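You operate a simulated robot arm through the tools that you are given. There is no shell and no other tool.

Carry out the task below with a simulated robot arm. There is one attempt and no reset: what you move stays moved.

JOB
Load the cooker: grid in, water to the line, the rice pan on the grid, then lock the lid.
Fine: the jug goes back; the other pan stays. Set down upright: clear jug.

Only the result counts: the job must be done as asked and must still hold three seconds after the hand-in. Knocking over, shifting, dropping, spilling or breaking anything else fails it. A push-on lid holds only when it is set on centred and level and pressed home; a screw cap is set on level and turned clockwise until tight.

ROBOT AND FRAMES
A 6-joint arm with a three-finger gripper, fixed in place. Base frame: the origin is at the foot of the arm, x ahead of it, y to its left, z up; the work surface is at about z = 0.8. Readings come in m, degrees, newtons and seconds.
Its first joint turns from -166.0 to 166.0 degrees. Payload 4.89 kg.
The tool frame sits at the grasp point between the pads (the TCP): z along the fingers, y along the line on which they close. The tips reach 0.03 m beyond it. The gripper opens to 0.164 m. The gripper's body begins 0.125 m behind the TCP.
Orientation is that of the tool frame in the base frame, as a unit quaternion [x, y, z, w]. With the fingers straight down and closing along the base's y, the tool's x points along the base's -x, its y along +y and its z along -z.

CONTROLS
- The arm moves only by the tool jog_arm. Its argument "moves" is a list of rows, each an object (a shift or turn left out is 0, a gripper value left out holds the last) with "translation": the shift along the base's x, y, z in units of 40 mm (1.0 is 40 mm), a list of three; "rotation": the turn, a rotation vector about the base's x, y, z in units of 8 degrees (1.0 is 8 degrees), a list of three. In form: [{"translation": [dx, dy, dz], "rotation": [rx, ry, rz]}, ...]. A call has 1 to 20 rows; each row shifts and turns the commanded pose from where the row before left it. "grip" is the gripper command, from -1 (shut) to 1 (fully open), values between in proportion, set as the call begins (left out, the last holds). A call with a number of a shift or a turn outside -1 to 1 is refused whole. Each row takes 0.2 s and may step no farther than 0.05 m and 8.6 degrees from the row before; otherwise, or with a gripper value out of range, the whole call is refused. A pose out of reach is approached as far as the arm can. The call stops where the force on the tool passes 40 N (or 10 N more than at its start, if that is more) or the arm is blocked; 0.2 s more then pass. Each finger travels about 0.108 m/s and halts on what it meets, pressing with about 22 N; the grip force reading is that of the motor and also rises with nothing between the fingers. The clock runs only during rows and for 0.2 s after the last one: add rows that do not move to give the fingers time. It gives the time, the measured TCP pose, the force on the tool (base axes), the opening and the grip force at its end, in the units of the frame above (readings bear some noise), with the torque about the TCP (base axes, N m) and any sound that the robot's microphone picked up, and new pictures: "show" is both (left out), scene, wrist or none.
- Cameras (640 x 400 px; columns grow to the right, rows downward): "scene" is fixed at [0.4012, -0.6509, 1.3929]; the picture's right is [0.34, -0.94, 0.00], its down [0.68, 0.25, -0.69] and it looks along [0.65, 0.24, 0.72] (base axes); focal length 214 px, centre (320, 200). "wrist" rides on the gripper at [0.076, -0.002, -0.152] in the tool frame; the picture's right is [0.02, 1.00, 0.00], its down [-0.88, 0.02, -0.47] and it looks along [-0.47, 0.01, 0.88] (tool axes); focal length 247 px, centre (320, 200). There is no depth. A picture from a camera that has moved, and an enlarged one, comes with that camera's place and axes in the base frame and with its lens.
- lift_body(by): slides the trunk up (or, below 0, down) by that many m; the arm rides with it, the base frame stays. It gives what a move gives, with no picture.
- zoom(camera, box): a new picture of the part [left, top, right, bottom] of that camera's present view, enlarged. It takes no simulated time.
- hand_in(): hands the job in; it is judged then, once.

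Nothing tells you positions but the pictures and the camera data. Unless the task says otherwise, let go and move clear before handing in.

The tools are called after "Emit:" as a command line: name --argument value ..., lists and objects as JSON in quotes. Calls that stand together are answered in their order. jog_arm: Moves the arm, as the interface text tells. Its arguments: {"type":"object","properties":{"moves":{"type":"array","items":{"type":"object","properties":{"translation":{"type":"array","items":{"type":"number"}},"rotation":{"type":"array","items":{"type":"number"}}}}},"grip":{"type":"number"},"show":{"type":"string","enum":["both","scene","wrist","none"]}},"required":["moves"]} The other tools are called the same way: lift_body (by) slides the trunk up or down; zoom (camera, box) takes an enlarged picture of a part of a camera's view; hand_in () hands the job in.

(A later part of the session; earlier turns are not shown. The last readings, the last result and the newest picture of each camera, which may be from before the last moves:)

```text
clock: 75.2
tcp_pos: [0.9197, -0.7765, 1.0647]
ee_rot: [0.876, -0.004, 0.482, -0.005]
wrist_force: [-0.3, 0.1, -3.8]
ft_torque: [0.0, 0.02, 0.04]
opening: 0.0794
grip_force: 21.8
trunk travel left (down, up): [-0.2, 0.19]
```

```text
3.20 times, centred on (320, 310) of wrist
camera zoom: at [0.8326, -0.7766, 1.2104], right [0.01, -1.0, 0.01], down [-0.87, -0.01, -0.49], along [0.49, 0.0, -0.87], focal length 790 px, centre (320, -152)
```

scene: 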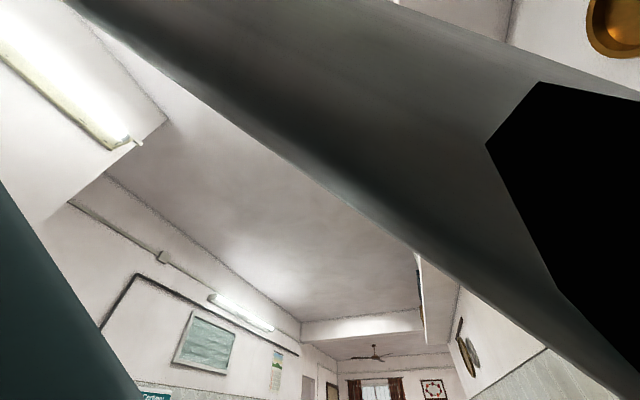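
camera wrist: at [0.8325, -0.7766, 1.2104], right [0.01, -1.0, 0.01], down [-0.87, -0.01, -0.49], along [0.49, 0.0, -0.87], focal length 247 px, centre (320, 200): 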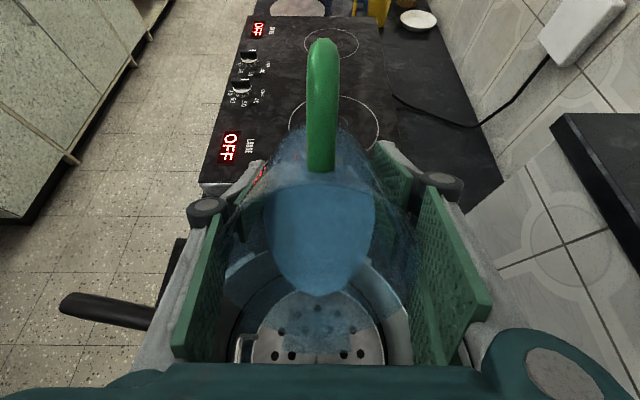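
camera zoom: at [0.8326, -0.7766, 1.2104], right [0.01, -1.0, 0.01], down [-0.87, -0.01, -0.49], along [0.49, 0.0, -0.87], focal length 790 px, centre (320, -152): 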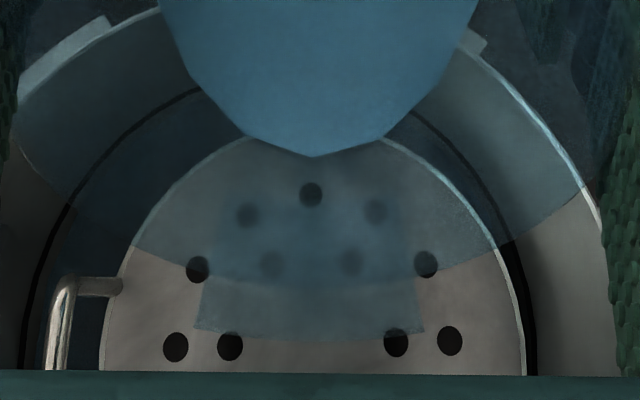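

The load has dropped from about 5.7 N to 3.7 N, so around 0.2 kg of water is already in the pot. I'll stop here, tilt back and check the level against the line.

Emit:
jog_arm --moves '[{"rotation": [0, 0.8, 0]}, {"rotation": [0, 0.8, 0]}, {"translation": [-0.4, 0, 0.3], "rotation": [0, 0.8, 0]}, {"translation": [-0.4, 0, 0.4], "rotation": [0, 0.8, 0]}, {"translation": [-0.6, 0, 0.5], "rotation": [0, 0.8, 0]}, {"translation": [-0.7, 0, 0.5], "rotation": [0, 0.8, 0]}, {"translation": [-0.7, 0, 0.4], "rotation": [0, 0.8, 0]}, {"translation": [-0.4, 0, 0.4], "rotation": [0, 0.8, 0]}, {"translation": [-0.4, 0, 0], "rotation": [0, 0.8, 0]}, {}]' --show "wrist"

Emit:
zoom --camera "wrist" --box '[220, 10, 420, 180]'

```text
clock: 77.4
tcp_pos: [0.7768, -0.7757, 1.1663]
ee_rot: [1.0, -0.005, -0.001, -0.002]
wrist_force: [1.0, 0.1, -4.3]
ft_torque: [0.0, 0.06, 0.01]
opening: 0.0789
grip_force: 22.5
trunk travel left (down, up): [-0.2, 0.19]
camera wrist: at [0.8523, -0.776, 1.3184], right [0.01, -1.0, 0.0], down [-0.88, -0.01, 0.47], along [-0.47, 0.0, -0.88], focal length 247 px, centre (320, 200)
```

wrist: 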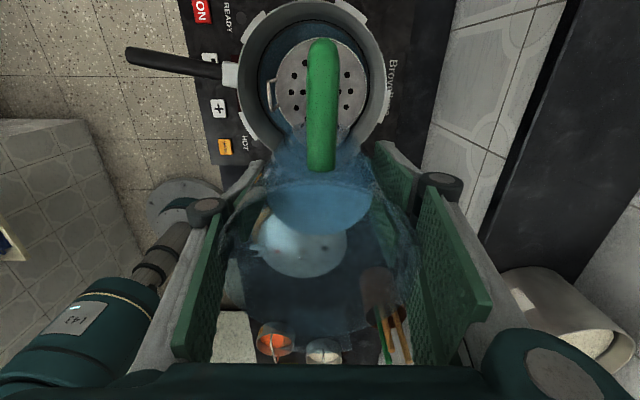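

```text
2.35 times, centred on (320, 95) of wrist
camera zoom: at [0.8523, -0.776, 1.3184], right [0.01, -1.0, 0.0], down [-0.88, -0.01, 0.47], along [-0.47, 0.0, -0.88], focal length 581 px, centre (320, 447)
```

zoom: 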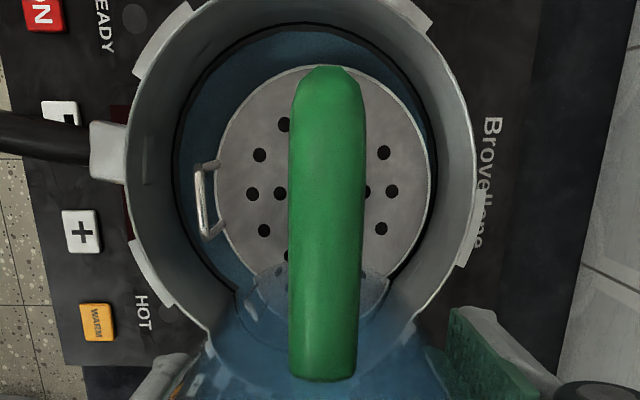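

There is water in the pot now. I'll enlarge the line to see how far below it the water stands.

Emit:
zoom --camera "wrist" --box '[280, 5, 370, 60]'

Emit:
zoom --camera "wrist" --box '[235, 20, 325, 130]'

```text
7.11 times, centred on (325, 32) of wrist
camera zoom: at [0.8523, -0.776, 1.3184], right [0.01, -1.0, 0.0], down [-0.88, -0.01, 0.47], along [-0.47, 0.0, -0.88], focal length 1756 px, centre (284, 1391)
```

zoom: 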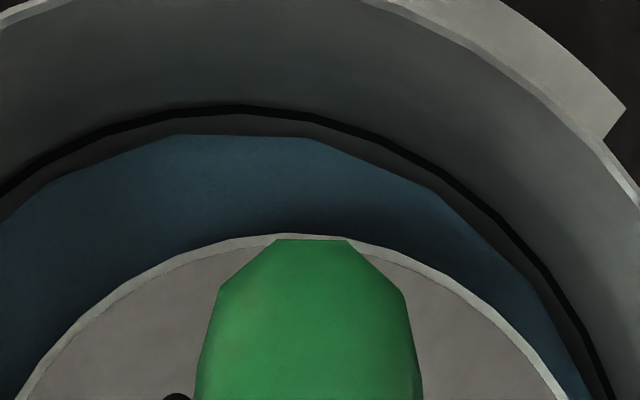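

```text
3.64 times, centred on (280, 75) of wrist
camera zoom: at [0.8523, -0.776, 1.3184], right [0.01, -1.0, 0.0], down [-0.88, -0.01, 0.47], along [-0.47, 0.0, -0.88], focal length 898 px, centre (466, 654)
```

zoom: 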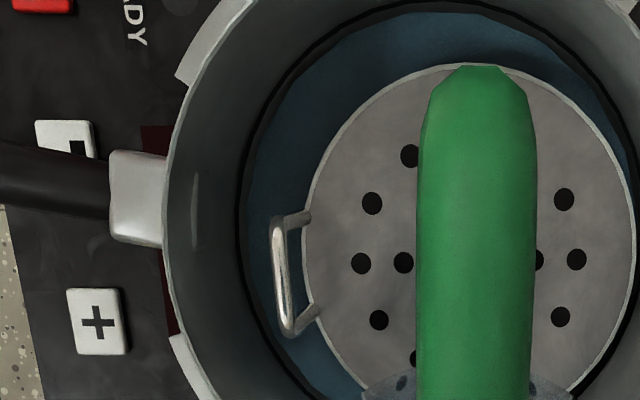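

The water is roughly halfway up to the line (the band between line and water is the bare wall). I'll go back to the pour pose and tilt a little further, to about 61°.

Emit:
jog_arm --moves '[{"translation": [0.4, 0, 0], "rotation": [0, -0.8, 0]}, {"translation": [0.4, 0, -0.4], "rotation": [0, -0.8, 0]}, {"translation": [0.7, 0, -0.4], "rotation": [0, -0.8, 0]}, {"translation": [0.7, 0, -0.5], "rotation": [0, -0.8, 0]}, {"translation": [0.6, 0, -0.5], "rotation": [0, -0.8, 0]}, {"translation": [0.4, 0, -0.4], "rotation": [0, -0.8, 0]}, {"translation": [0.4, 0, -0.3], "rotation": [0, -0.8, 0]}, {"rotation": [0, -0.8, 0]}, {"rotation": [0, -0.8, 0]}, {"rotation": [0, -0.2, 0]}, {"rotation": [0, -0.2, 0]}, {}, {}]' --show "wrist"

Emit:
jog_arm --moves '[{}, {}]' --show "none"

Emit:
jog_arm --moves '[{}, {}]' --show "none"

Emit:
zoom --camera "wrist" --box '[200, 180, 440, 370]'

```text
clock: 80.2
tcp_pos: [0.9197, -0.7765, 1.0656]
ee_rot: [0.862, -0.005, 0.507, -0.004]
wrist_force: [0.4, 0.4, -3.5]
ft_torque: [0.01, 0.03, 0.0]
opening: 0.079
grip_force: 21.7
trunk travel left (down, up): [-0.2, 0.19]
camera wrist: at [0.8239, -0.7761, 1.2054], right [0.01, -1.0, 0.01], down [-0.84, -0.01, -0.54], along [0.54, 0.0, -0.84], focal length 247 px, centre (320, 200)
```

wrist: 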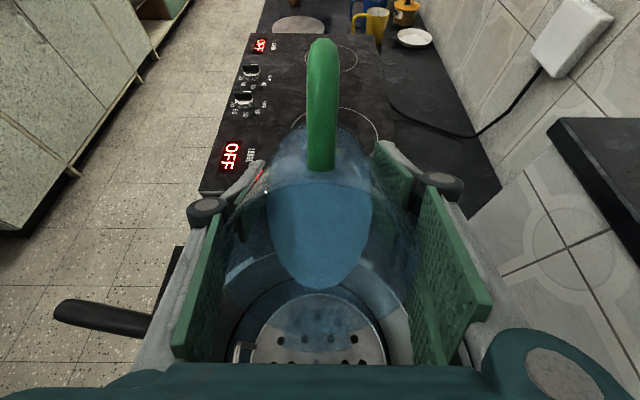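

```text
clock: 80.8
tcp_pos: [0.9195, -0.7771, 1.066]
ee_rot: [0.862, -0.004, 0.506, -0.005]
wrist_force: [-0.6, 0.9, -3.1]
ft_torque: [-0.01, 0.02, 0.01]
opening: 0.0792
grip_force: 22.5
trunk travel left (down, up): [-0.2, 0.19]
```

```text
clock: 81.4
tcp_pos: [0.9177, -0.7766, 1.0646]
ee_rot: [0.863, -0.004, 0.505, -0.005]
wrist_force: [0.1, 0.5, -2.9]
ft_torque: [0.02, 0.02, -0.03]
opening: 0.0792
grip_force: 21.8
trunk travel left (down, up): [-0.2, 0.19]
```

```text
2.11 times, centred on (320, 275) of wrist
camera zoom: at [0.8239, -0.7761, 1.2055], right [0.01, -1.0, 0.01], down [-0.84, -0.01, -0.54], along [0.54, 0.0, -0.84], focal length 520 px, centre (320, 42)
```

zoom: 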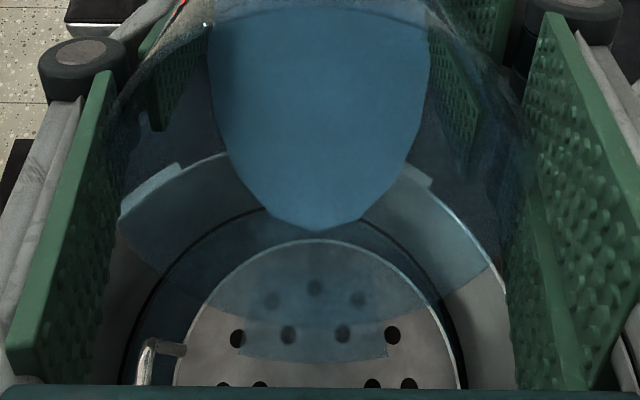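

The load is now about 3.1 N, so roughly 0.27 kg has been poured in total. I'll tilt to about 66°, hold, and check the load again.

Emit:
jog_arm --moves '[{"rotation": [0, -0.2, 0]}, {"rotation": [0, -0.2, 0]}, {"rotation": [0, -0.2, 0]}, {}, {}]' --show "none"

Emit:
jog_arm --moves '[{}, {}]' --show "none"

Emit:
jog_arm --moves '[{}, {}]' --show "none"

Emit:
zoom --camera "wrist" --box '[220, 240, 420, 370]'

```text
clock: 82.6
tcp_pos: [0.9195, -0.7766, 1.0653]
ee_rot: [0.841, -0.004, 0.541, -0.005]
wrist_force: [-0.3, -0.1, -1.9]
ft_torque: [0.01, 0.0, -0.04]
opening: 0.0795
grip_force: 21.7
trunk travel left (down, up): [-0.2, 0.19]
```

```text
clock: 83.2
tcp_pos: [0.9189, -0.7769, 1.0642]
ee_rot: [0.841, -0.004, 0.542, -0.005]
wrist_force: [0.1, -0.2, -2.9]
ft_torque: [0.0, 0.0, 0.01]
opening: 0.0793
grip_force: 22.3
trunk travel left (down, up): [-0.2, 0.19]
```

```text
clock: 83.8
tcp_pos: [0.9195, -0.7782, 1.0638]
ee_rot: [0.841, -0.004, 0.541, -0.005]
wrist_force: [-0.2, 0.0, -2.0]
ft_torque: [0.03, 0.04, -0.02]
opening: 0.0792
grip_force: 21.4
trunk travel left (down, up): [-0.2, 0.19]
```

```text
3.08 times, centred on (320, 305) of wrist
camera zoom: at [0.8128, -0.7764, 1.1963], right [0.01, -1.0, 0.01], down [-0.79, -0.01, -0.61], along [0.61, 0.0, -0.79], focal length 760 px, centre (320, -123)
```

zoom: 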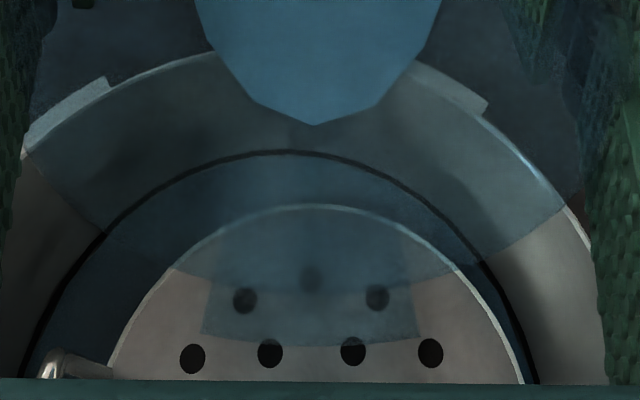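

The load is about 2.3 N now. In this view the water edge is close to the line, so I'll tilt back and look properly.

Emit:
jog_arm --moves '[{"rotation": [0, 0.8, 0]}, {"rotation": [0, 0.8, 0]}, {"rotation": [0, 0.8, 0]}, {"translation": [-0.4, 0, 0.3], "rotation": [0, 0.8, 0]}, {"translation": [-0.4, 0, 0.4], "rotation": [0, 0.8, 0]}, {"translation": [-0.6, 0, 0.5], "rotation": [0, 0.8, 0]}, {"translation": [-0.7, 0, 0.5], "rotation": [0, 0.8, 0]}, {"translation": [-0.7, 0, 0.4], "rotation": [0, 0.8, 0]}, {"translation": [-0.4, 0, 0.4], "rotation": [0, 0.8, 0]}, {"translation": [-0.4, 0, 0], "rotation": [0, 0.99, 0]}, {}]' --show "wrist"

Emit:
zoom --camera "wrist" --box '[280, 5, 370, 60]'

Emit:
zoom --camera "wrist" --box '[235, 20, 325, 130]'

```text
clock: 86.2
tcp_pos: [0.7747, -0.776, 1.1673]
ee_rot: [1.0, -0.005, 0.0, -0.001]
wrist_force: [0.4, -0.7, -3.7]
ft_torque: [0.0, 0.07, -0.03]
opening: 0.079
grip_force: 22.4
trunk travel left (down, up): [-0.2, 0.19]
camera wrist: at [0.8525, -0.7763, 1.3177], right [0.01, -1.0, 0.0], down [-0.88, -0.01, 0.47], along [-0.47, 0.0, -0.88], focal length 247 px, centre (320, 200)
```

wrist: 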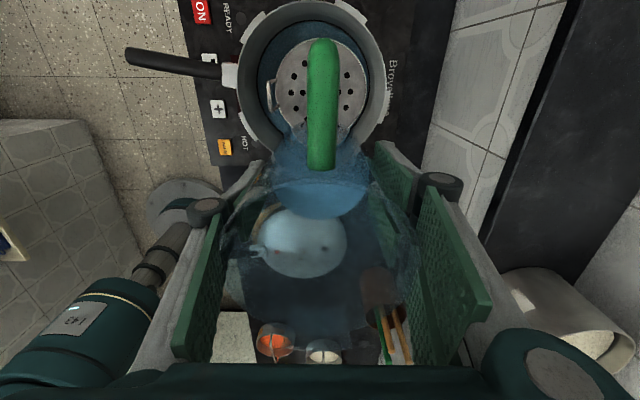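

```text
7.11 times, centred on (325, 32) of wrist
camera zoom: at [0.8525, -0.7763, 1.3177], right [0.01, -1.0, 0.0], down [-0.88, -0.01, 0.47], along [-0.47, 0.0, -0.88], focal length 1756 px, centre (284, 1391)
```

zoom: 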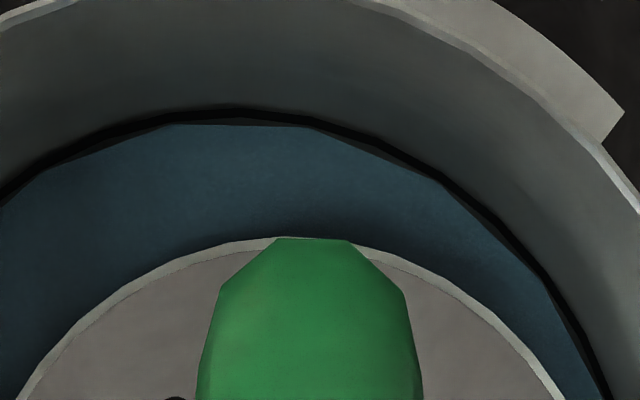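

```text
3.64 times, centred on (280, 75) of wrist
camera zoom: at [0.8525, -0.7763, 1.3177], right [0.01, -1.0, 0.0], down [-0.88, -0.01, 0.47], along [-0.47, 0.0, -0.88], focal length 898 px, centre (466, 654)
```

zoom: 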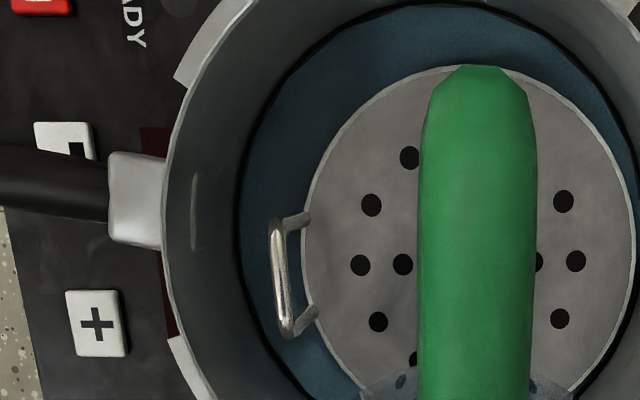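

The water edge now just reaches the underside of the line. Before deciding whether to add more, I'll check the load and the jug's own level, and enlarge the line further.

Emit:
jog_arm --moves '[{}, {}]' --show "none"

Emit:
jog_arm --moves '[{}, {}]' --show "none"

Emit:
zoom --camera "wrist" --box '[300, 12, 350, 42]'

Emit:
zoom --camera "wrist" --box '[230, 150, 410, 290]'

Emit:
zoom --camera "wrist" --box '[255, 50, 305, 130]'

```text
clock: 86.8
tcp_pos: [0.7747, -0.7766, 1.1663]
ee_rot: [1.0, -0.007, 0.0, -0.002]
wrist_force: [-0.8, -0.3, -2.7]
ft_torque: [-0.02, -0.01, 0.02]
opening: 0.0794
grip_force: 22.2
trunk travel left (down, up): [-0.2, 0.19]
```

```text
clock: 87.4
tcp_pos: [0.7756, -0.7773, 1.1668]
ee_rot: [1.0, -0.006, 0.001, -0.001]
wrist_force: [-0.7, 0.2, -3.3]
ft_torque: [0.02, 0.0, -0.01]
opening: 0.0796
grip_force: 21.9
trunk travel left (down, up): [-0.2, 0.19]
```

```text
12.80 times, centred on (325, 27) of wrist
camera zoom: at [0.8519, -0.7763, 1.3182], right [0.01, -1.0, 0.0], down [-0.88, -0.01, 0.47], along [-0.47, 0.0, -0.88], focal length 3161 px, centre (256, 2414)
```

zoom: 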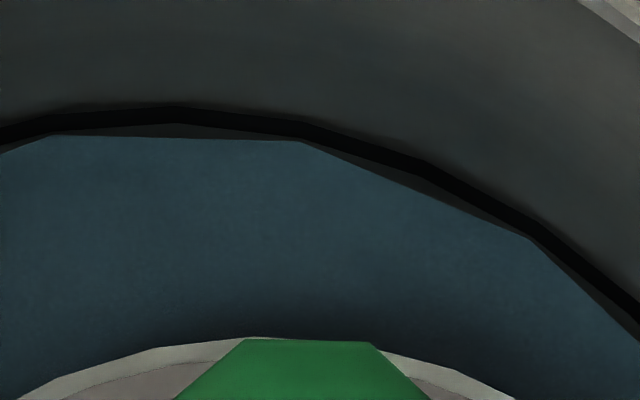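

```text
2.86 times, centred on (320, 220) of wrist
camera zoom: at [0.8519, -0.7763, 1.3182], right [0.01, -1.0, 0.0], down [-0.88, -0.01, 0.47], along [-0.47, 0.0, -0.88], focal length 706 px, centre (320, 143)
```

zoom: 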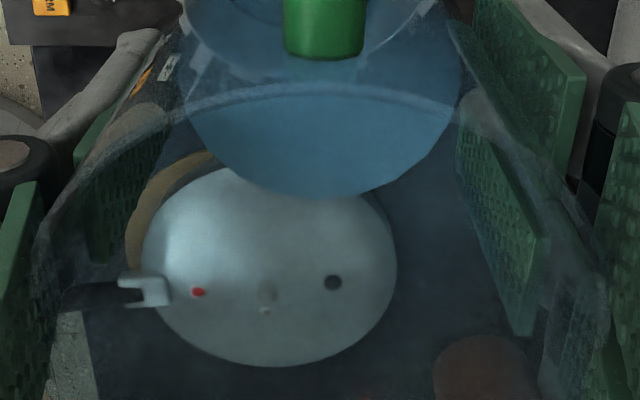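

```text
5.00 times, centred on (280, 90) of wrist
camera zoom: at [0.8519, -0.7763, 1.3182], right [0.01, -1.0, 0.0], down [-0.88, -0.01, 0.47], along [-0.47, 0.0, -0.88], focal length 1235 px, centre (520, 750)
```

zoom: 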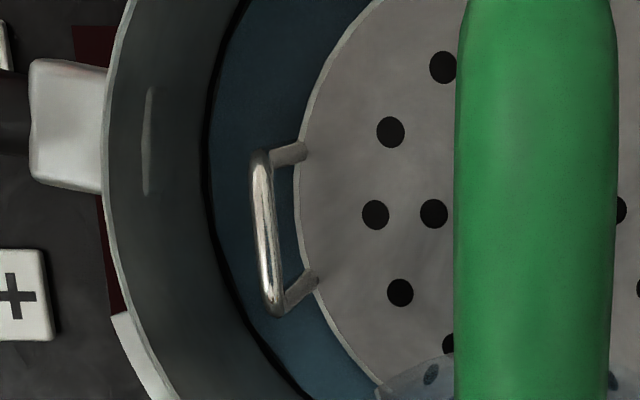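

Using both the load and the jug's own level, I estimate about 0.25 L poured, 0.15 L left, and the water still a few millimetres below the line. I'll pour a bit more at about 70°.

Emit:
jog_arm --moves '[{"translation": [0.4, 0, 0], "rotation": [0, -0.8, 0]}, {"translation": [0.4, 0, -0.4], "rotation": [0, -0.8, 0]}, {"translation": [0.7, 0, -0.4], "rotation": [0, -0.8, 0]}, {"translation": [0.7, 0, -0.5], "rotation": [0, -0.8, 0]}, {"translation": [0.6, 0, -0.5], "rotation": [0, -0.8, 0]}, {"translation": [0.4, 0, -0.4], "rotation": [0, -0.8, 0]}, {"translation": [0.4, 0, -0.3], "rotation": [0, -0.8, 0]}, {"rotation": [0, -0.8, 0]}, {"rotation": [0, -0.8, 0]}, {"rotation": [0, -0.4, 0]}, {"rotation": [0, -0.4, 0]}, {"rotation": [0, -0.3, 0]}, {"rotation": [0, -0.3, 0]}, {"rotation": [0, -0.2, 0]}, {}, {}, {}, {}]' --show "none"

Emit:
zoom --camera "wrist" --box '[220, 240, 420, 370]'

Emit:
jog_arm --moves '[{"rotation": [0, 0.8, 0]}, {"rotation": [0, 0.8, 0]}, {"rotation": [0, 0.8, 0]}, {"translation": [-0.4, 0, 0.3], "rotation": [0, 0.8, 0]}, {"translation": [-0.4, 0, 0.4], "rotation": [0, 0.8, 0]}, {"translation": [-0.6, 0, 0.5], "rotation": [0, 0.8, 0]}, {"translation": [-0.7, 0, 0.5], "rotation": [0, 0.8, 0]}, {"translation": [-0.7, 0, 0.4], "rotation": [0, 0.8, 0]}, {"translation": [-0.4, 0, 0.4], "rotation": [0, 0.8, 0]}, {"translation": [-0.4, 0, 0], "rotation": [0, 0.8, 0]}, {"rotation": [0, 0.8, 0]}, {}]' --show "wrist"

Emit:
zoom --camera "wrist" --box '[300, 12, 350, 42]'

Emit:
zoom --camera "wrist" --box '[230, 150, 410, 290]'

```text
clock: 91.2
tcp_pos: [0.9184, -0.7767, 1.0667]
ee_rot: [0.817, -0.004, 0.577, -0.005]
wrist_force: [-0.1, 0.6, -1.8]
ft_torque: [-0.02, 0.06, -0.05]
opening: 0.0791
grip_force: 22.2
trunk travel left (down, up): [-0.2, 0.19]
```

```text
3.08 times, centred on (320, 305) of wrist
camera zoom: at [0.8014, -0.7755, 1.188], right [0.01, -1.0, 0.01], down [-0.74, -0.01, -0.67], along [0.67, 0.0, -0.74], focal length 760 px, centre (320, -123)
```

zoom: 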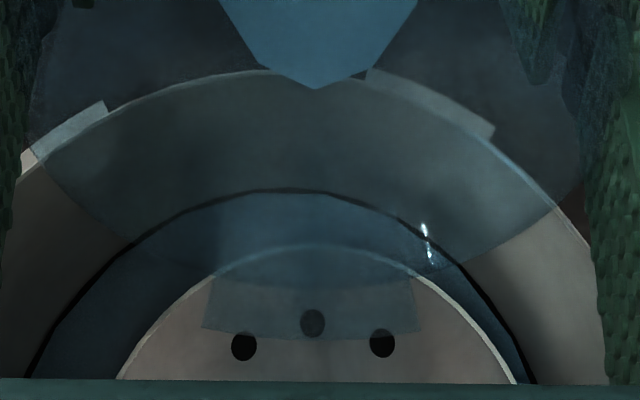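

```text
clock: 93.8
tcp_pos: [0.7757, -0.775, 1.1639]
ee_rot: [1.0, -0.006, 0.0, -0.001]
wrist_force: [-0.7, 0.2, -2.7]
ft_torque: [-0.01, 0.12, -0.02]
opening: 0.0792
grip_force: 21.6
trunk travel left (down, up): [-0.2, 0.19]
camera wrist: at [0.8533, -0.7744, 1.3152], right [0.01, -1.0, 0.0], down [-0.88, -0.01, 0.47], along [-0.47, 0.0, -0.88], focal length 247 px, centre (320, 200)
```

wrist: 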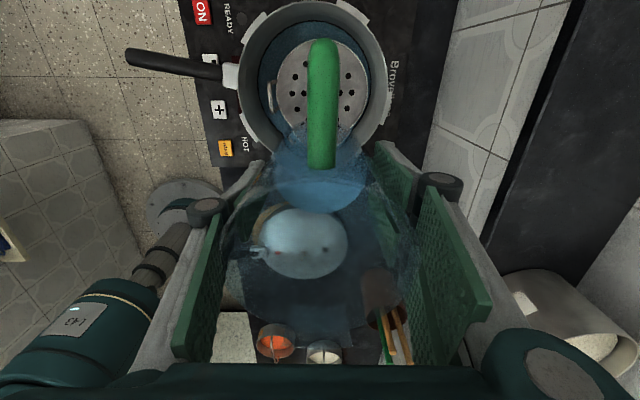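

```text
12.80 times, centred on (325, 27) of wrist
camera zoom: at [0.8533, -0.7744, 1.3152], right [0.01, -1.0, 0.0], down [-0.88, -0.01, 0.47], along [-0.47, 0.0, -0.88], focal length 3161 px, centre (256, 2414)
```

zoom: 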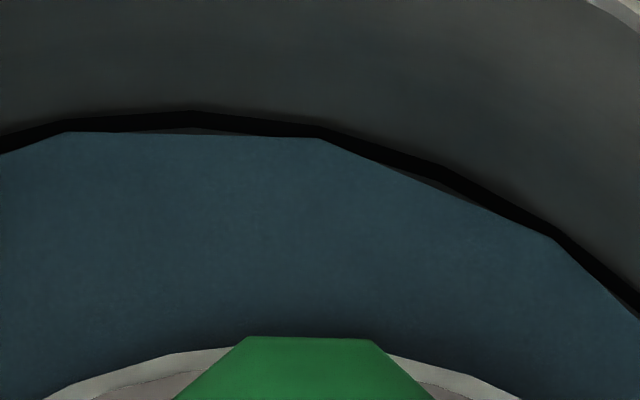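

```text
2.86 times, centred on (320, 220) of wrist
camera zoom: at [0.8533, -0.7744, 1.3152], right [0.01, -1.0, 0.0], down [-0.88, -0.01, 0.47], along [-0.47, 0.0, -0.88], focal length 706 px, centre (320, 143)
```

zoom: 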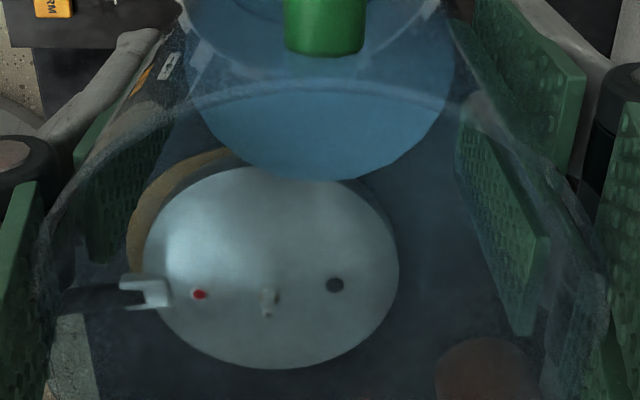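

The jug has about 0.09 L left and the water edge now overlaps part of the line. I'll check this at other points around the wall.

Emit:
zoom --camera "wrist" --box '[335, 20, 385, 60]'

Emit:
zoom --camera "wrist" --box '[250, 30, 290, 80]'

Emit:
zoom --camera "wrist" --box '[310, 15, 330, 30]'

```text
10.00 times, centred on (360, 40) of wrist
camera zoom: at [0.8533, -0.7744, 1.3152], right [0.01, -1.0, 0.0], down [-0.88, -0.01, 0.47], along [-0.47, 0.0, -0.88], focal length 2470 px, centre (-80, 1800)
```

zoom: 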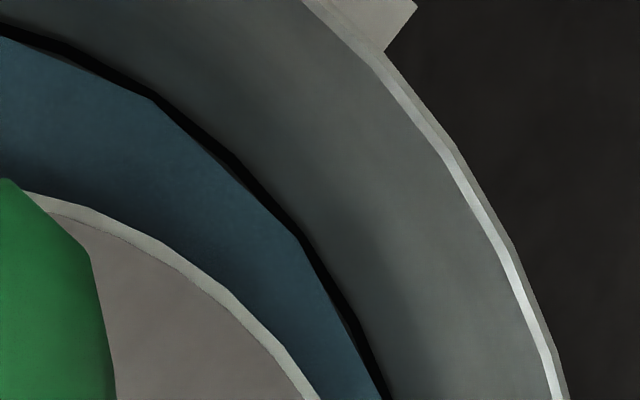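

```text
8.00 times, centred on (270, 55) of wrist
camera zoom: at [0.8533, -0.7744, 1.3152], right [0.01, -1.0, 0.0], down [-0.88, -0.01, 0.47], along [-0.47, 0.0, -0.88], focal length 1976 px, centre (720, 1360)
```

zoom: 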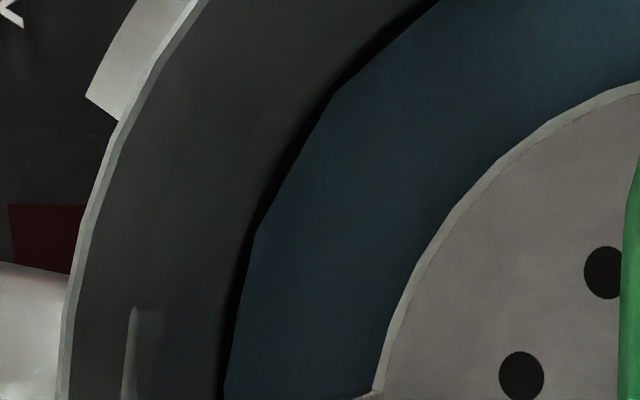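

```text
16.00 times, centred on (320, 22) of wrist
camera zoom: at [0.8533, -0.7744, 1.3152], right [0.01, -1.0, 0.0], down [-0.88, -0.01, 0.47], along [-0.47, 0.0, -0.88], focal length 3952 px, centre (320, 3040)
```

zoom: 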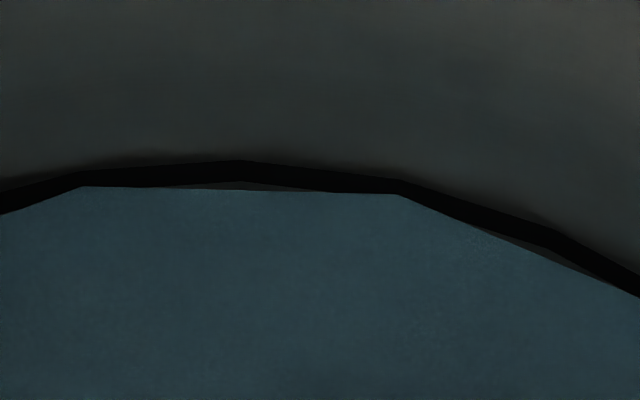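

The water edge covers much of the line's inner face all round, so the level is in the line's band. I'll stop pouring here, take the jug back and set it down where it came from.

Emit:
jog_arm --moves '[{"translation": [-0.3, 0.126, 0], "rotation": [0, 0, 0.4]}, {"translation": [-0.6, 0.126, 0], "rotation": [0, 0, 0.6]}, {"translation": [-0.8, 0.126, 0], "rotation": [0, 0, 0.65]}, {"translation": [-0.8, 0.126, 0], "rotation": [0, 0, 0.65]}, {"translation": [-0.8, 0.126, 0], "rotation": [0, 0, 0.65]}, {"translation": [-0.8, 0.126, 0], "rotation": [0, 0, 0.65]}, {"translation": [-0.8, 0.126, 0], "rotation": [0, 0, 0.65]}, {"translation": [-0.8, 0.126, 0], "rotation": [0, 0, 0.65]}, {"translation": [-0.8, 0.126, 0], "rotation": [0, 0, 0.65]}, {"translation": [-0.8, 0.126, 0], "rotation": [0, 0, 0.65]}, {"translation": [-0.8, 0.126, 0], "rotation": [0, 0, 0.65]}, {"translation": [-0.8, 0.126, 0], "rotation": [0, 0, 0.65]}, {"translation": [-0.8, 0.126, 0], "rotation": [0, 0, 0.65]}, {"translation": [-0.8, 0.126, 0], "rotation": [0, 0, 0.65]}, {"translation": [-0.8, 0.126, 0], "rotation": [0, 0, 0.65]}, {"translation": [-0.8, 0.126, 0], "rotation": [0, 0, 0.65]}, {"translation": [-0.6, 0.126, 0], "rotation": [0, 0, 0.6]}, {"translation": [-0.5, 0.126, 0], "rotation": [0, 0, 0.55]}, {}]' --show "wrist"

```text
clock: 97.8
tcp_pos: [0.2465, -0.6866, 1.1667]
ee_rot: [0.711, 0.703, -0.001, -0.001]
wrist_force: [-1.5, 1.3, -0.9]
ft_torque: [-0.08, -0.03, 0.06]
opening: 0.0791
grip_force: 21.8
trunk travel left (down, up): [-0.2, 0.19]
camera wrist: at [0.2463, -0.6096, 1.3174], right [1.0, 0.01, 0.0], down [0.01, -0.88, 0.47], along [0.0, -0.47, -0.88], focal length 247 px, centre (320, 200)
```

wrist: 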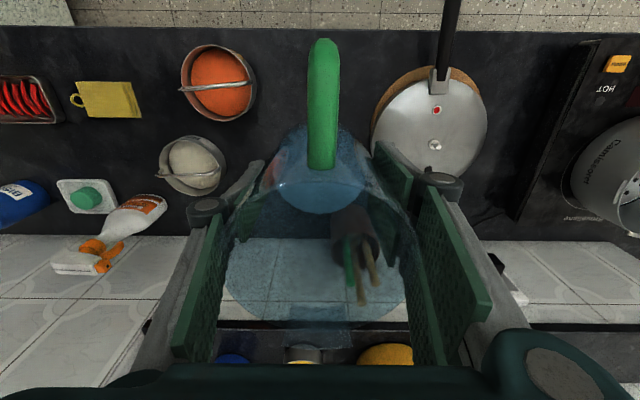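

Emit:
jog_arm --moves '[{"translation": [0.05, 0.06, -0.4]}, {"translation": [0, 0, -0.8]}, {"translation": [0, 0, -0.9]}, {"translation": [0, 0, -0.9]}, {"translation": [0, 0, -0.9]}, {"translation": [0, 0, -0.9]}, {"translation": [0, 0, -0.9]}, {"translation": [0, 0, -0.8]}, {"translation": [0, 0, -0.5]}, {"translation": [0, 0, -0.2]}, {}]' --show "none"

Emit:
jog_arm --moves '[{}]' --show "none"

```text
clock: 100.2
tcp_pos: [0.2469, -0.6842, 0.8769]
ee_rot: [0.711, 0.703, 0.0, -0.001]
wrist_force: [-0.3, -0.1, -1.1]
ft_torque: [0.02, 0.01, 0.02]
opening: 0.0792
grip_force: 21.5
trunk travel left (down, up): [-0.2, 0.19]
```

```text
clock: 100.6
tcp_pos: [0.2462, -0.6827, 0.8771]
ee_rot: [0.712, 0.703, -0.001, -0.002]
wrist_force: [-0.4, 0.4, -2.6]
ft_torque: [-0.01, 0.01, 0.01]
opening: 0.079
grip_force: 22.3
trunk travel left (down, up): [-0.2, 0.19]
```

Emit:
jog_arm --moves '[{"translation": [0.03, 0, -0.1]}, {"translation": [0, 0, -0.1]}, {}]' --show "none"

Emit:
jog_arm --moves '[{"translation": [0, 0, -0.06]}, {"translation": [0, 0, -0.06]}, {}]' --show "none"

```text
clock: 101.4
tcp_pos: [0.25, -0.6843, 0.8697]
ee_rot: [0.711, 0.703, -0.001, -0.002]
wrist_force: [0.8, -0.4, -2.8]
ft_torque: [-0.02, 0.01, -0.01]
opening: 0.0793
grip_force: 22.2
trunk travel left (down, up): [-0.2, 0.19]
```

```text
clock: 102.2
tcp_pos: [0.2498, -0.6843, 0.8651]
ee_rot: [0.712, 0.702, -0.001, -0.002]
wrist_force: [3.2, -3.3, 14.2]
ft_torque: [-0.13, -0.11, -0.02]
opening: 0.0793
grip_force: 21.6
trunk travel left (down, up): [-0.2, 0.19]
```

The jug touched down at z≈0.865. I'll ease the push, open, and rise clear.

Emit:
jog_arm --moves '[{"translation": [0, 0, 0.03]}, {}]' --show "none"

Emit:
jog_arm --moves '[{}, {}, {}]' --grip 0.4 --show "none"

Emit:
jog_arm --moves '[{"translation": [0, 0, 0.3]}, {"translation": [0, 0, 0.6]}, {"translation": [0, 0, 0.9]}, {"translation": [0, 0, 0.9]}, {"translation": [0, 0, 0.9]}, {"translation": [0, 0, 0.9]}, {"translation": [0, 0, 0.9]}, {"translation": [0, 0, 0.9]}, {"translation": [0, 0, 0.6]}, {}]' --show "wrist"

```text
clock: 102.8
tcp_pos: [0.2493, -0.6849, 0.8663]
ee_rot: [0.711, 0.703, 0.0, -0.002]
wrist_force: [-0.5, -1.2, -2.4]
ft_torque: [-0.04, 0.0, -0.02]
opening: 0.0793
grip_force: 21.8
trunk travel left (down, up): [-0.2, 0.19]
```

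```text
clock: 103.6
tcp_pos: [0.2505, -0.6847, 0.866]
ee_rot: [0.711, 0.703, -0.001, -0.002]
wrist_force: [-0.5, 0.1, -0.4]
ft_torque: [-0.01, 0.01, -0.01]
opening: 0.1149
grip_force: 0.0
trunk travel left (down, up): [-0.2, 0.19]
```

```text
clock: 105.8
tcp_pos: [0.2486, -0.6848, 1.1428]
ee_rot: [0.711, 0.703, -0.001, -0.002]
wrist_force: [0.3, 0.2, -0.3]
ft_torque: [-0.05, -0.03, 0.02]
opening: 0.1146
grip_force: 0.0
trunk travel left (down, up): [-0.2, 0.19]
camera wrist: at [0.2487, -0.6073, 1.2945], right [1.0, 0.01, 0.0], down [0.01, -0.88, 0.47], along [0.0, -0.47, -0.88], focal length 247 px, centre (320, 200)
```

wrist: 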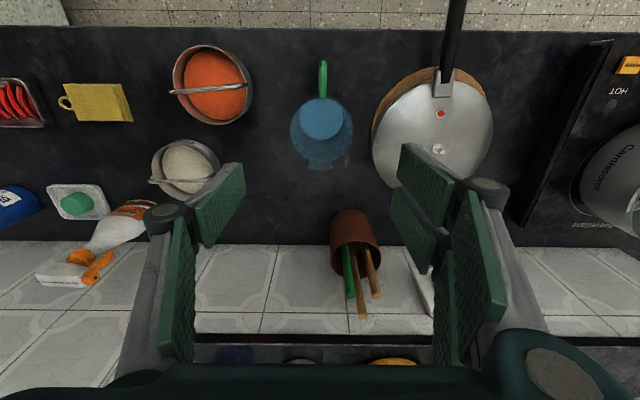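

The jug is back and standing upright. Next I'll look at the pot's far wall from a low angle along +x to judge the water level against the line.

Emit:
jog_arm --moves '[{"translation": [0.23, -0.11, 0], "rotation": [0, 0, 0.94]}, {"translation": [0.23, -0.11, 0], "rotation": [0, 0, 0.94]}, {"translation": [0.23, -0.11, 0], "rotation": [0, 0, 0.94]}, {"translation": [0.23, -0.11, 0], "rotation": [0, 0, 0.94]}, {"translation": [0.23, -0.11, 0], "rotation": [0, 0, 0.94]}, {"translation": [0.23, -0.11, 0], "rotation": [0, 0, 0.94]}, {"translation": [0.23, -0.11, 0], "rotation": [0, 0, 0.94]}, {"translation": [0.23, -0.11, 0], "rotation": [0, 0, 0.94]}, {"translation": [0.23, -0.11, 0], "rotation": [0, 0, 0.94]}, {"translation": [0.23, -0.11, 0], "rotation": [0, 0, 0.94]}, {"translation": [0.23, -0.11, 0], "rotation": [0, 0, 0.94]}, {"translation": [0.23, -0.11, 0], "rotation": [0, 0, 0.91]}, {"rotation": [0, -1, 0]}, {"rotation": [0, -1, 0]}, {}]' --grip 1 --show "wrist"

```text
clock: 109.0
tcp_pos: [0.3597, -0.737, 1.143]
ee_rot: [0.006, 0.99, -0.001, 0.139]
wrist_force: [0.4, -0.6, 1.4]
ft_torque: [0.0, -0.09, 0.0]
opening: 0.1641
grip_force: 0.1
trunk travel left (down, up): [-0.2, 0.19]
camera wrist: at [0.2451, -0.7367, 1.267], right [-0.01, 1.0, -0.01], down [0.72, 0.01, 0.7], along [0.7, 0.0, -0.72], focal length 247 px, centre (320, 200)
```

wrist: 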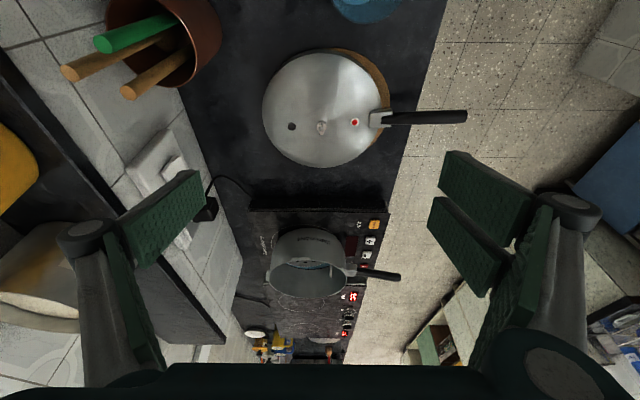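

Emit:
zoom --camera "wrist" --box '[255, 220, 365, 310]'

Emit:
zoom --camera "wrist" --box '[280, 255, 340, 300]'

```text
4.44 times, centred on (310, 265) of wrist
camera zoom: at [0.2451, -0.7367, 1.267], right [-0.01, 1.0, -0.01], down [0.72, 0.01, 0.7], along [0.7, 0.0, -0.72], focal length 1098 px, centre (364, -89)
```

zoom: 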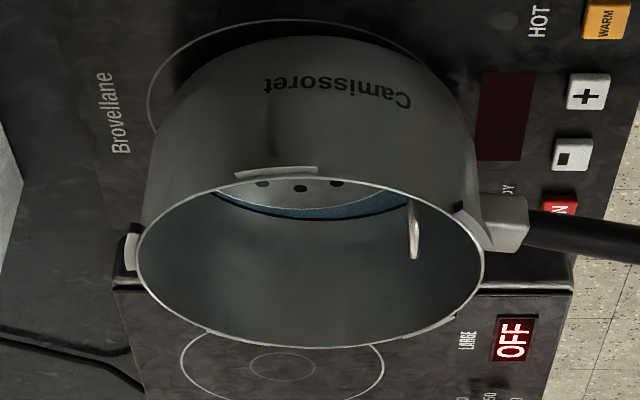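

```text
8.89 times, centred on (310, 278) of wrist
camera zoom: at [0.2451, -0.7367, 1.267], right [-0.01, 1.0, -0.01], down [0.72, 0.01, 0.7], along [0.7, 0.0, -0.72], focal length 2195 px, centre (409, -489)
```

zoom: 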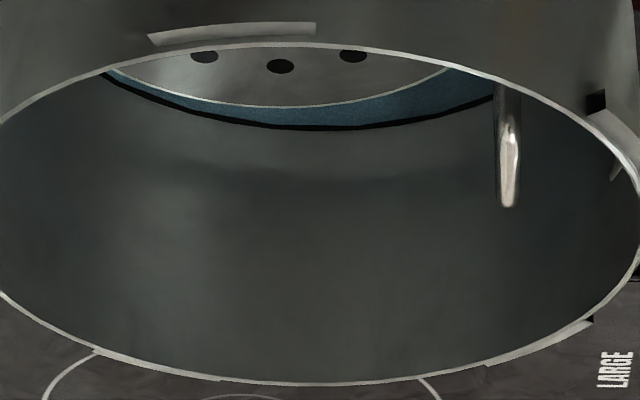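

Emit:
zoom --camera "wrist" --box '[295, 260, 320, 276]'

Emit:
zoom --camera "wrist" --box '[305, 262, 317, 270]'

```text
16.00 times, centred on (308, 268) of wrist
camera zoom: at [0.2451, -0.7367, 1.267], right [-0.01, 1.0, -0.01], down [0.72, 0.01, 0.7], along [0.7, 0.0, -0.72], focal length 3952 px, centre (520, -888)
```

zoom: 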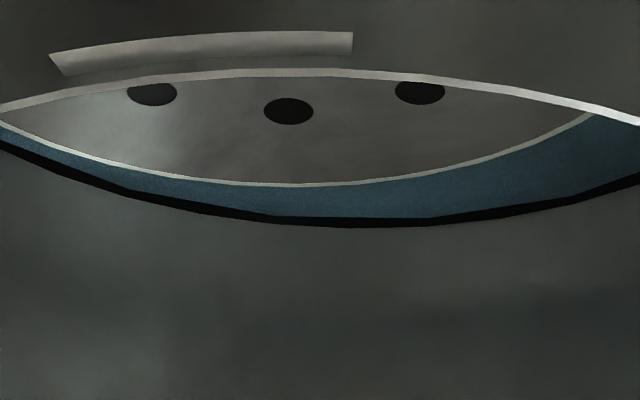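

```text
16.00 times, centred on (311, 266) of wrist
camera zoom: at [0.2451, -0.7367, 1.267], right [-0.01, 1.0, -0.01], down [0.72, 0.01, 0.7], along [0.7, 0.0, -0.72], focal length 3952 px, centre (464, -856)
```

zoom: 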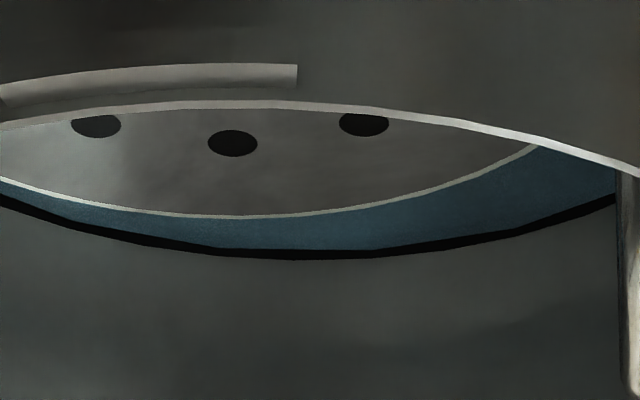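

Seen from low down, the water surface meets the black line directly all along the far wall, with no bare wall between. That's at the line, so the water is done. Next is the rice pan; I'll move above it and look.

Emit:
jog_arm --moves '[{"translation": [-0.9, 0, 0], "rotation": [0, 1, 0]}, {"translation": [-1, -0.1, 0], "rotation": [0, 1, 0]}, {"translation": [-1, -0.15, 0]}, {"translation": [-1, -0.15, 0]}, {"translation": [-1, -0.15, 0]}, {"translation": [-1, -0.15, 0]}, {"translation": [-1, -0.15, 0]}, {"translation": [-1, -0.15, 0]}, {"translation": [-0.9, -0.15, 0]}, {"translation": [-0.7, -0.15, 0]}, {}]' --grip -0.5 --show "wrist"

Emit:
zoom --camera "wrist" --box '[230, 70, 410, 190]'

```text
clock: 111.4
tcp_pos: [-0.0205, -0.7873, 1.1414]
ee_rot: [0.006, 1.0, -0.002, -0.001]
wrist_force: [-1.4, -0.1, -0.8]
ft_torque: [0.01, -0.1, 0.01]
opening: 0.0408
grip_force: 0.0
trunk travel left (down, up): [-0.2, 0.19]
camera wrist: at [-0.0964, -0.7877, 1.2931], right [-0.01, 1.0, 0.0], down [0.88, 0.01, 0.47], along [0.47, 0.0, -0.88], focal length 247 px, centre (320, 200)
```

wrist: 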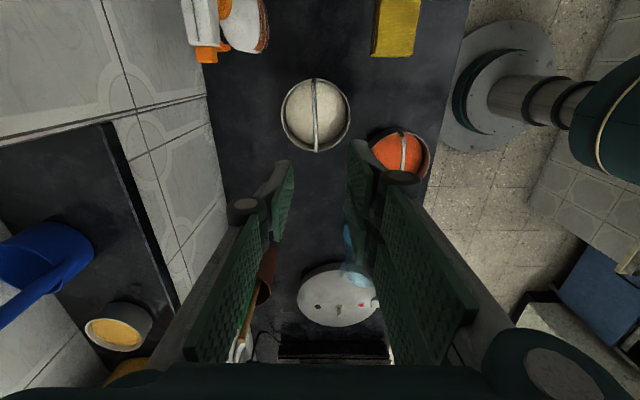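

```text
3.33 times, centred on (320, 130) of wrist
camera zoom: at [-0.0964, -0.7877, 1.2931], right [-0.01, 1.0, 0.0], down [0.88, 0.01, 0.47], along [0.47, 0.0, -0.88], focal length 823 px, centre (320, 433)
```

zoom: 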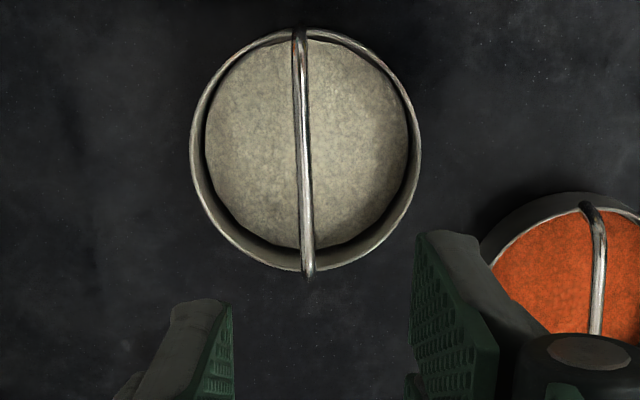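

The rice pan is at about (-0.0225, -0.797) with its bail running along x at z≈0.87. I'll align with the bail and come down over it.

Emit:
jog_arm --moves '[{"translation": [-0.05, -0.24, -0.5], "rotation": [0, 0, 0.3]}, {"translation": [0, 0, -0.9]}, {"translation": [0, 0, -0.9]}, {"translation": [0, 0, -0.9]}, {"translation": [0, 0, -0.9]}, {"translation": [0, 0, -0.7]}, {}]' --show "wrist"

Emit:
zoom --camera "wrist" --box '[230, 70, 410, 200]'

```text
clock: 113.0
tcp_pos: [-0.0223, -0.7993, 0.9477]
ee_rot: [-0.015, 1.0, -0.002, -0.001]
wrist_force: [-0.5, 0.3, -0.8]
ft_torque: [0.06, 0.01, -0.02]
opening: 0.0409
grip_force: 0.1
trunk travel left (down, up): [-0.2, 0.19]
camera wrist: at [-0.0988, -0.8025, 1.0999], right [-0.05, 1.0, 0.0], down [0.88, 0.05, 0.47], along [0.47, 0.02, -0.88], focal length 247 px, centre (320, 200)
```

wrist: 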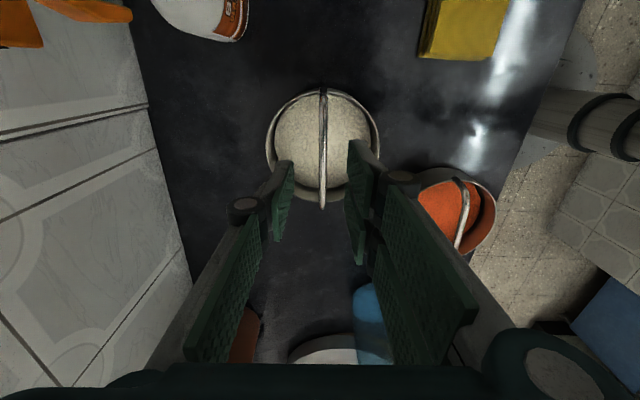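

```text
3.08 times, centred on (320, 135) of wrist
camera zoom: at [-0.0988, -0.8025, 1.0999], right [-0.05, 1.0, 0.0], down [0.88, 0.05, 0.47], along [0.47, 0.02, -0.88], focal length 760 px, centre (320, 400)
```

zoom: 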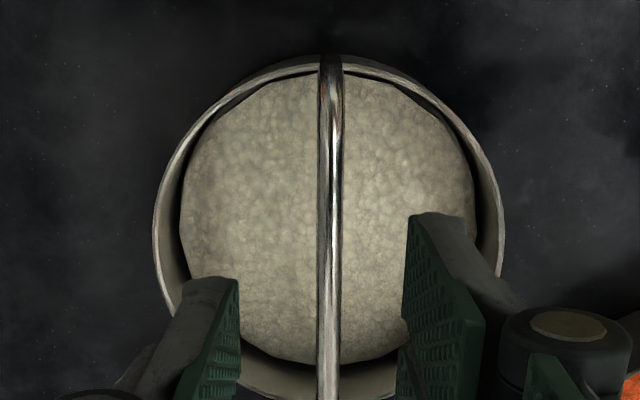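

Emit:
jog_arm --moves '[{"translation": [0, 0.08, -0.5]}, {"translation": [0, 0, -0.5]}, {"translation": [0, 0, -0.4]}, {"translation": [0, 0, -0.28]}, {}]' --show "wrist"

Emit:
zoom --camera "wrist" --box '[230, 70, 410, 200]'

```text
clock: 114.2
tcp_pos: [-0.0205, -0.7973, 0.8803]
ee_rot: [-0.015, 1.0, -0.001, -0.001]
wrist_force: [0.0, -0.1, 0.1]
ft_torque: [0.01, 0.01, -0.01]
opening: 0.0409
grip_force: 0.1
trunk travel left (down, up): [-0.2, 0.19]
camera wrist: at [-0.0965, -0.7999, 1.0319], right [-0.05, 1.0, 0.0], down [0.88, 0.05, 0.47], along [0.47, 0.02, -0.88], focal length 247 px, centre (320, 200)
```

wrist: 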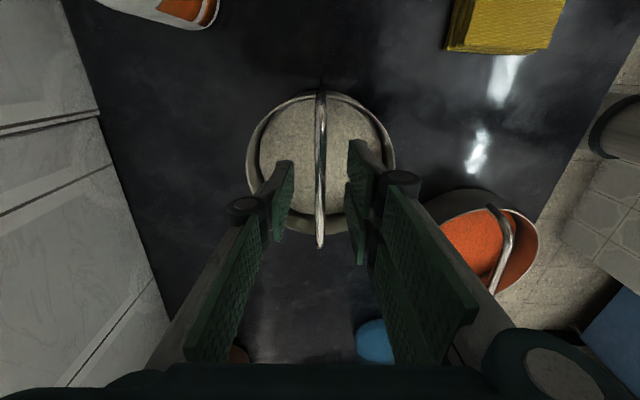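

```text
3.08 times, centred on (320, 135) of wrist
camera zoom: at [-0.0965, -0.7999, 1.0319], right [-0.05, 1.0, 0.0], down [0.88, 0.05, 0.47], along [0.47, 0.02, -0.88], focal length 760 px, centre (320, 400)
```

zoom: 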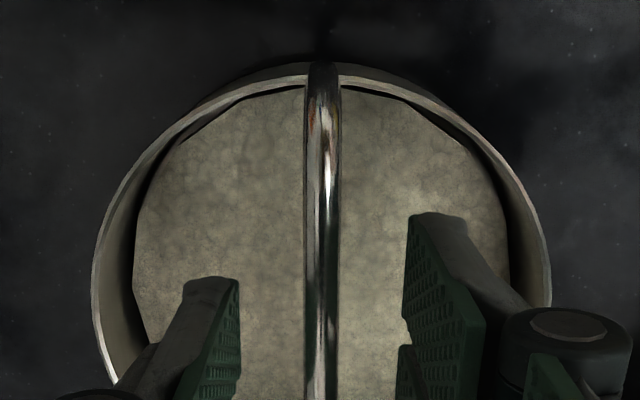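

Emit:
jog_arm --moves '[{}, {}, {}]' --grip -1 --show "none"

Emit:
jog_arm --moves '[{"translation": [0, 0, 0.1]}, {"translation": [0, 0, 0.2]}, {"translation": [0, 0, 0.3]}, {}, {}]' --show "wrist"

Emit:
zoom --camera "wrist" --box '[220, 60, 420, 260]'

```text
clock: 115.0
tcp_pos: [-0.0221, -0.7969, 0.8799]
ee_rot: [-0.015, 1.0, -0.002, -0.001]
wrist_force: [-0.3, 0.5, -0.6]
ft_torque: [0.0, 0.03, 0.01]
opening: 0.0089
grip_force: 21.9
trunk travel left (down, up): [-0.2, 0.19]
```

```text
clock: 116.2
tcp_pos: [-0.0205, -0.7969, 0.9048]
ee_rot: [-0.015, 1.0, -0.002, -0.001]
wrist_force: [1.2, 0.2, -2.1]
ft_torque: [-0.01, 0.01, 0.01]
opening: 0.0084
grip_force: 21.8
trunk travel left (down, up): [-0.2, 0.19]
camera wrist: at [-0.0964, -0.7998, 1.0571], right [-0.05, 1.0, 0.0], down [0.88, 0.05, 0.47], along [0.47, 0.02, -0.88], focal length 247 px, centre (320, 200)
```

wrist: 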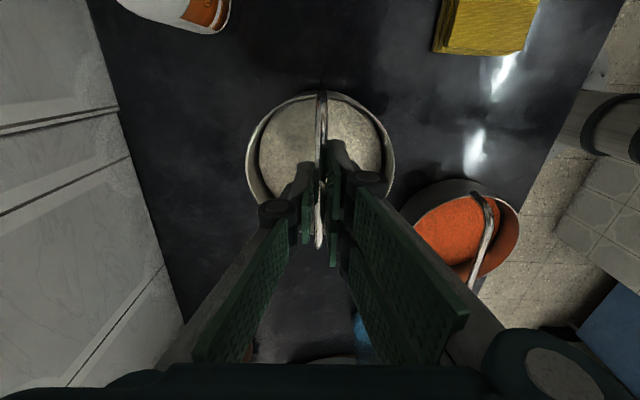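

```text
2.00 times, centred on (320, 160) of wrist
camera zoom: at [-0.0964, -0.7998, 1.0571], right [-0.05, 1.0, 0.0], down [0.88, 0.05, 0.47], along [0.47, 0.02, -0.88], focal length 494 px, centre (320, 280)
```

zoom: 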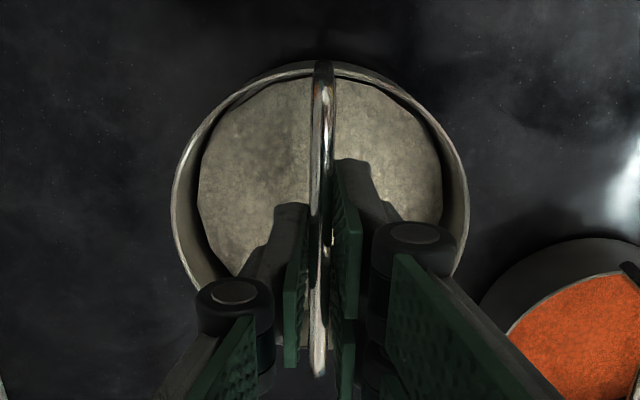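

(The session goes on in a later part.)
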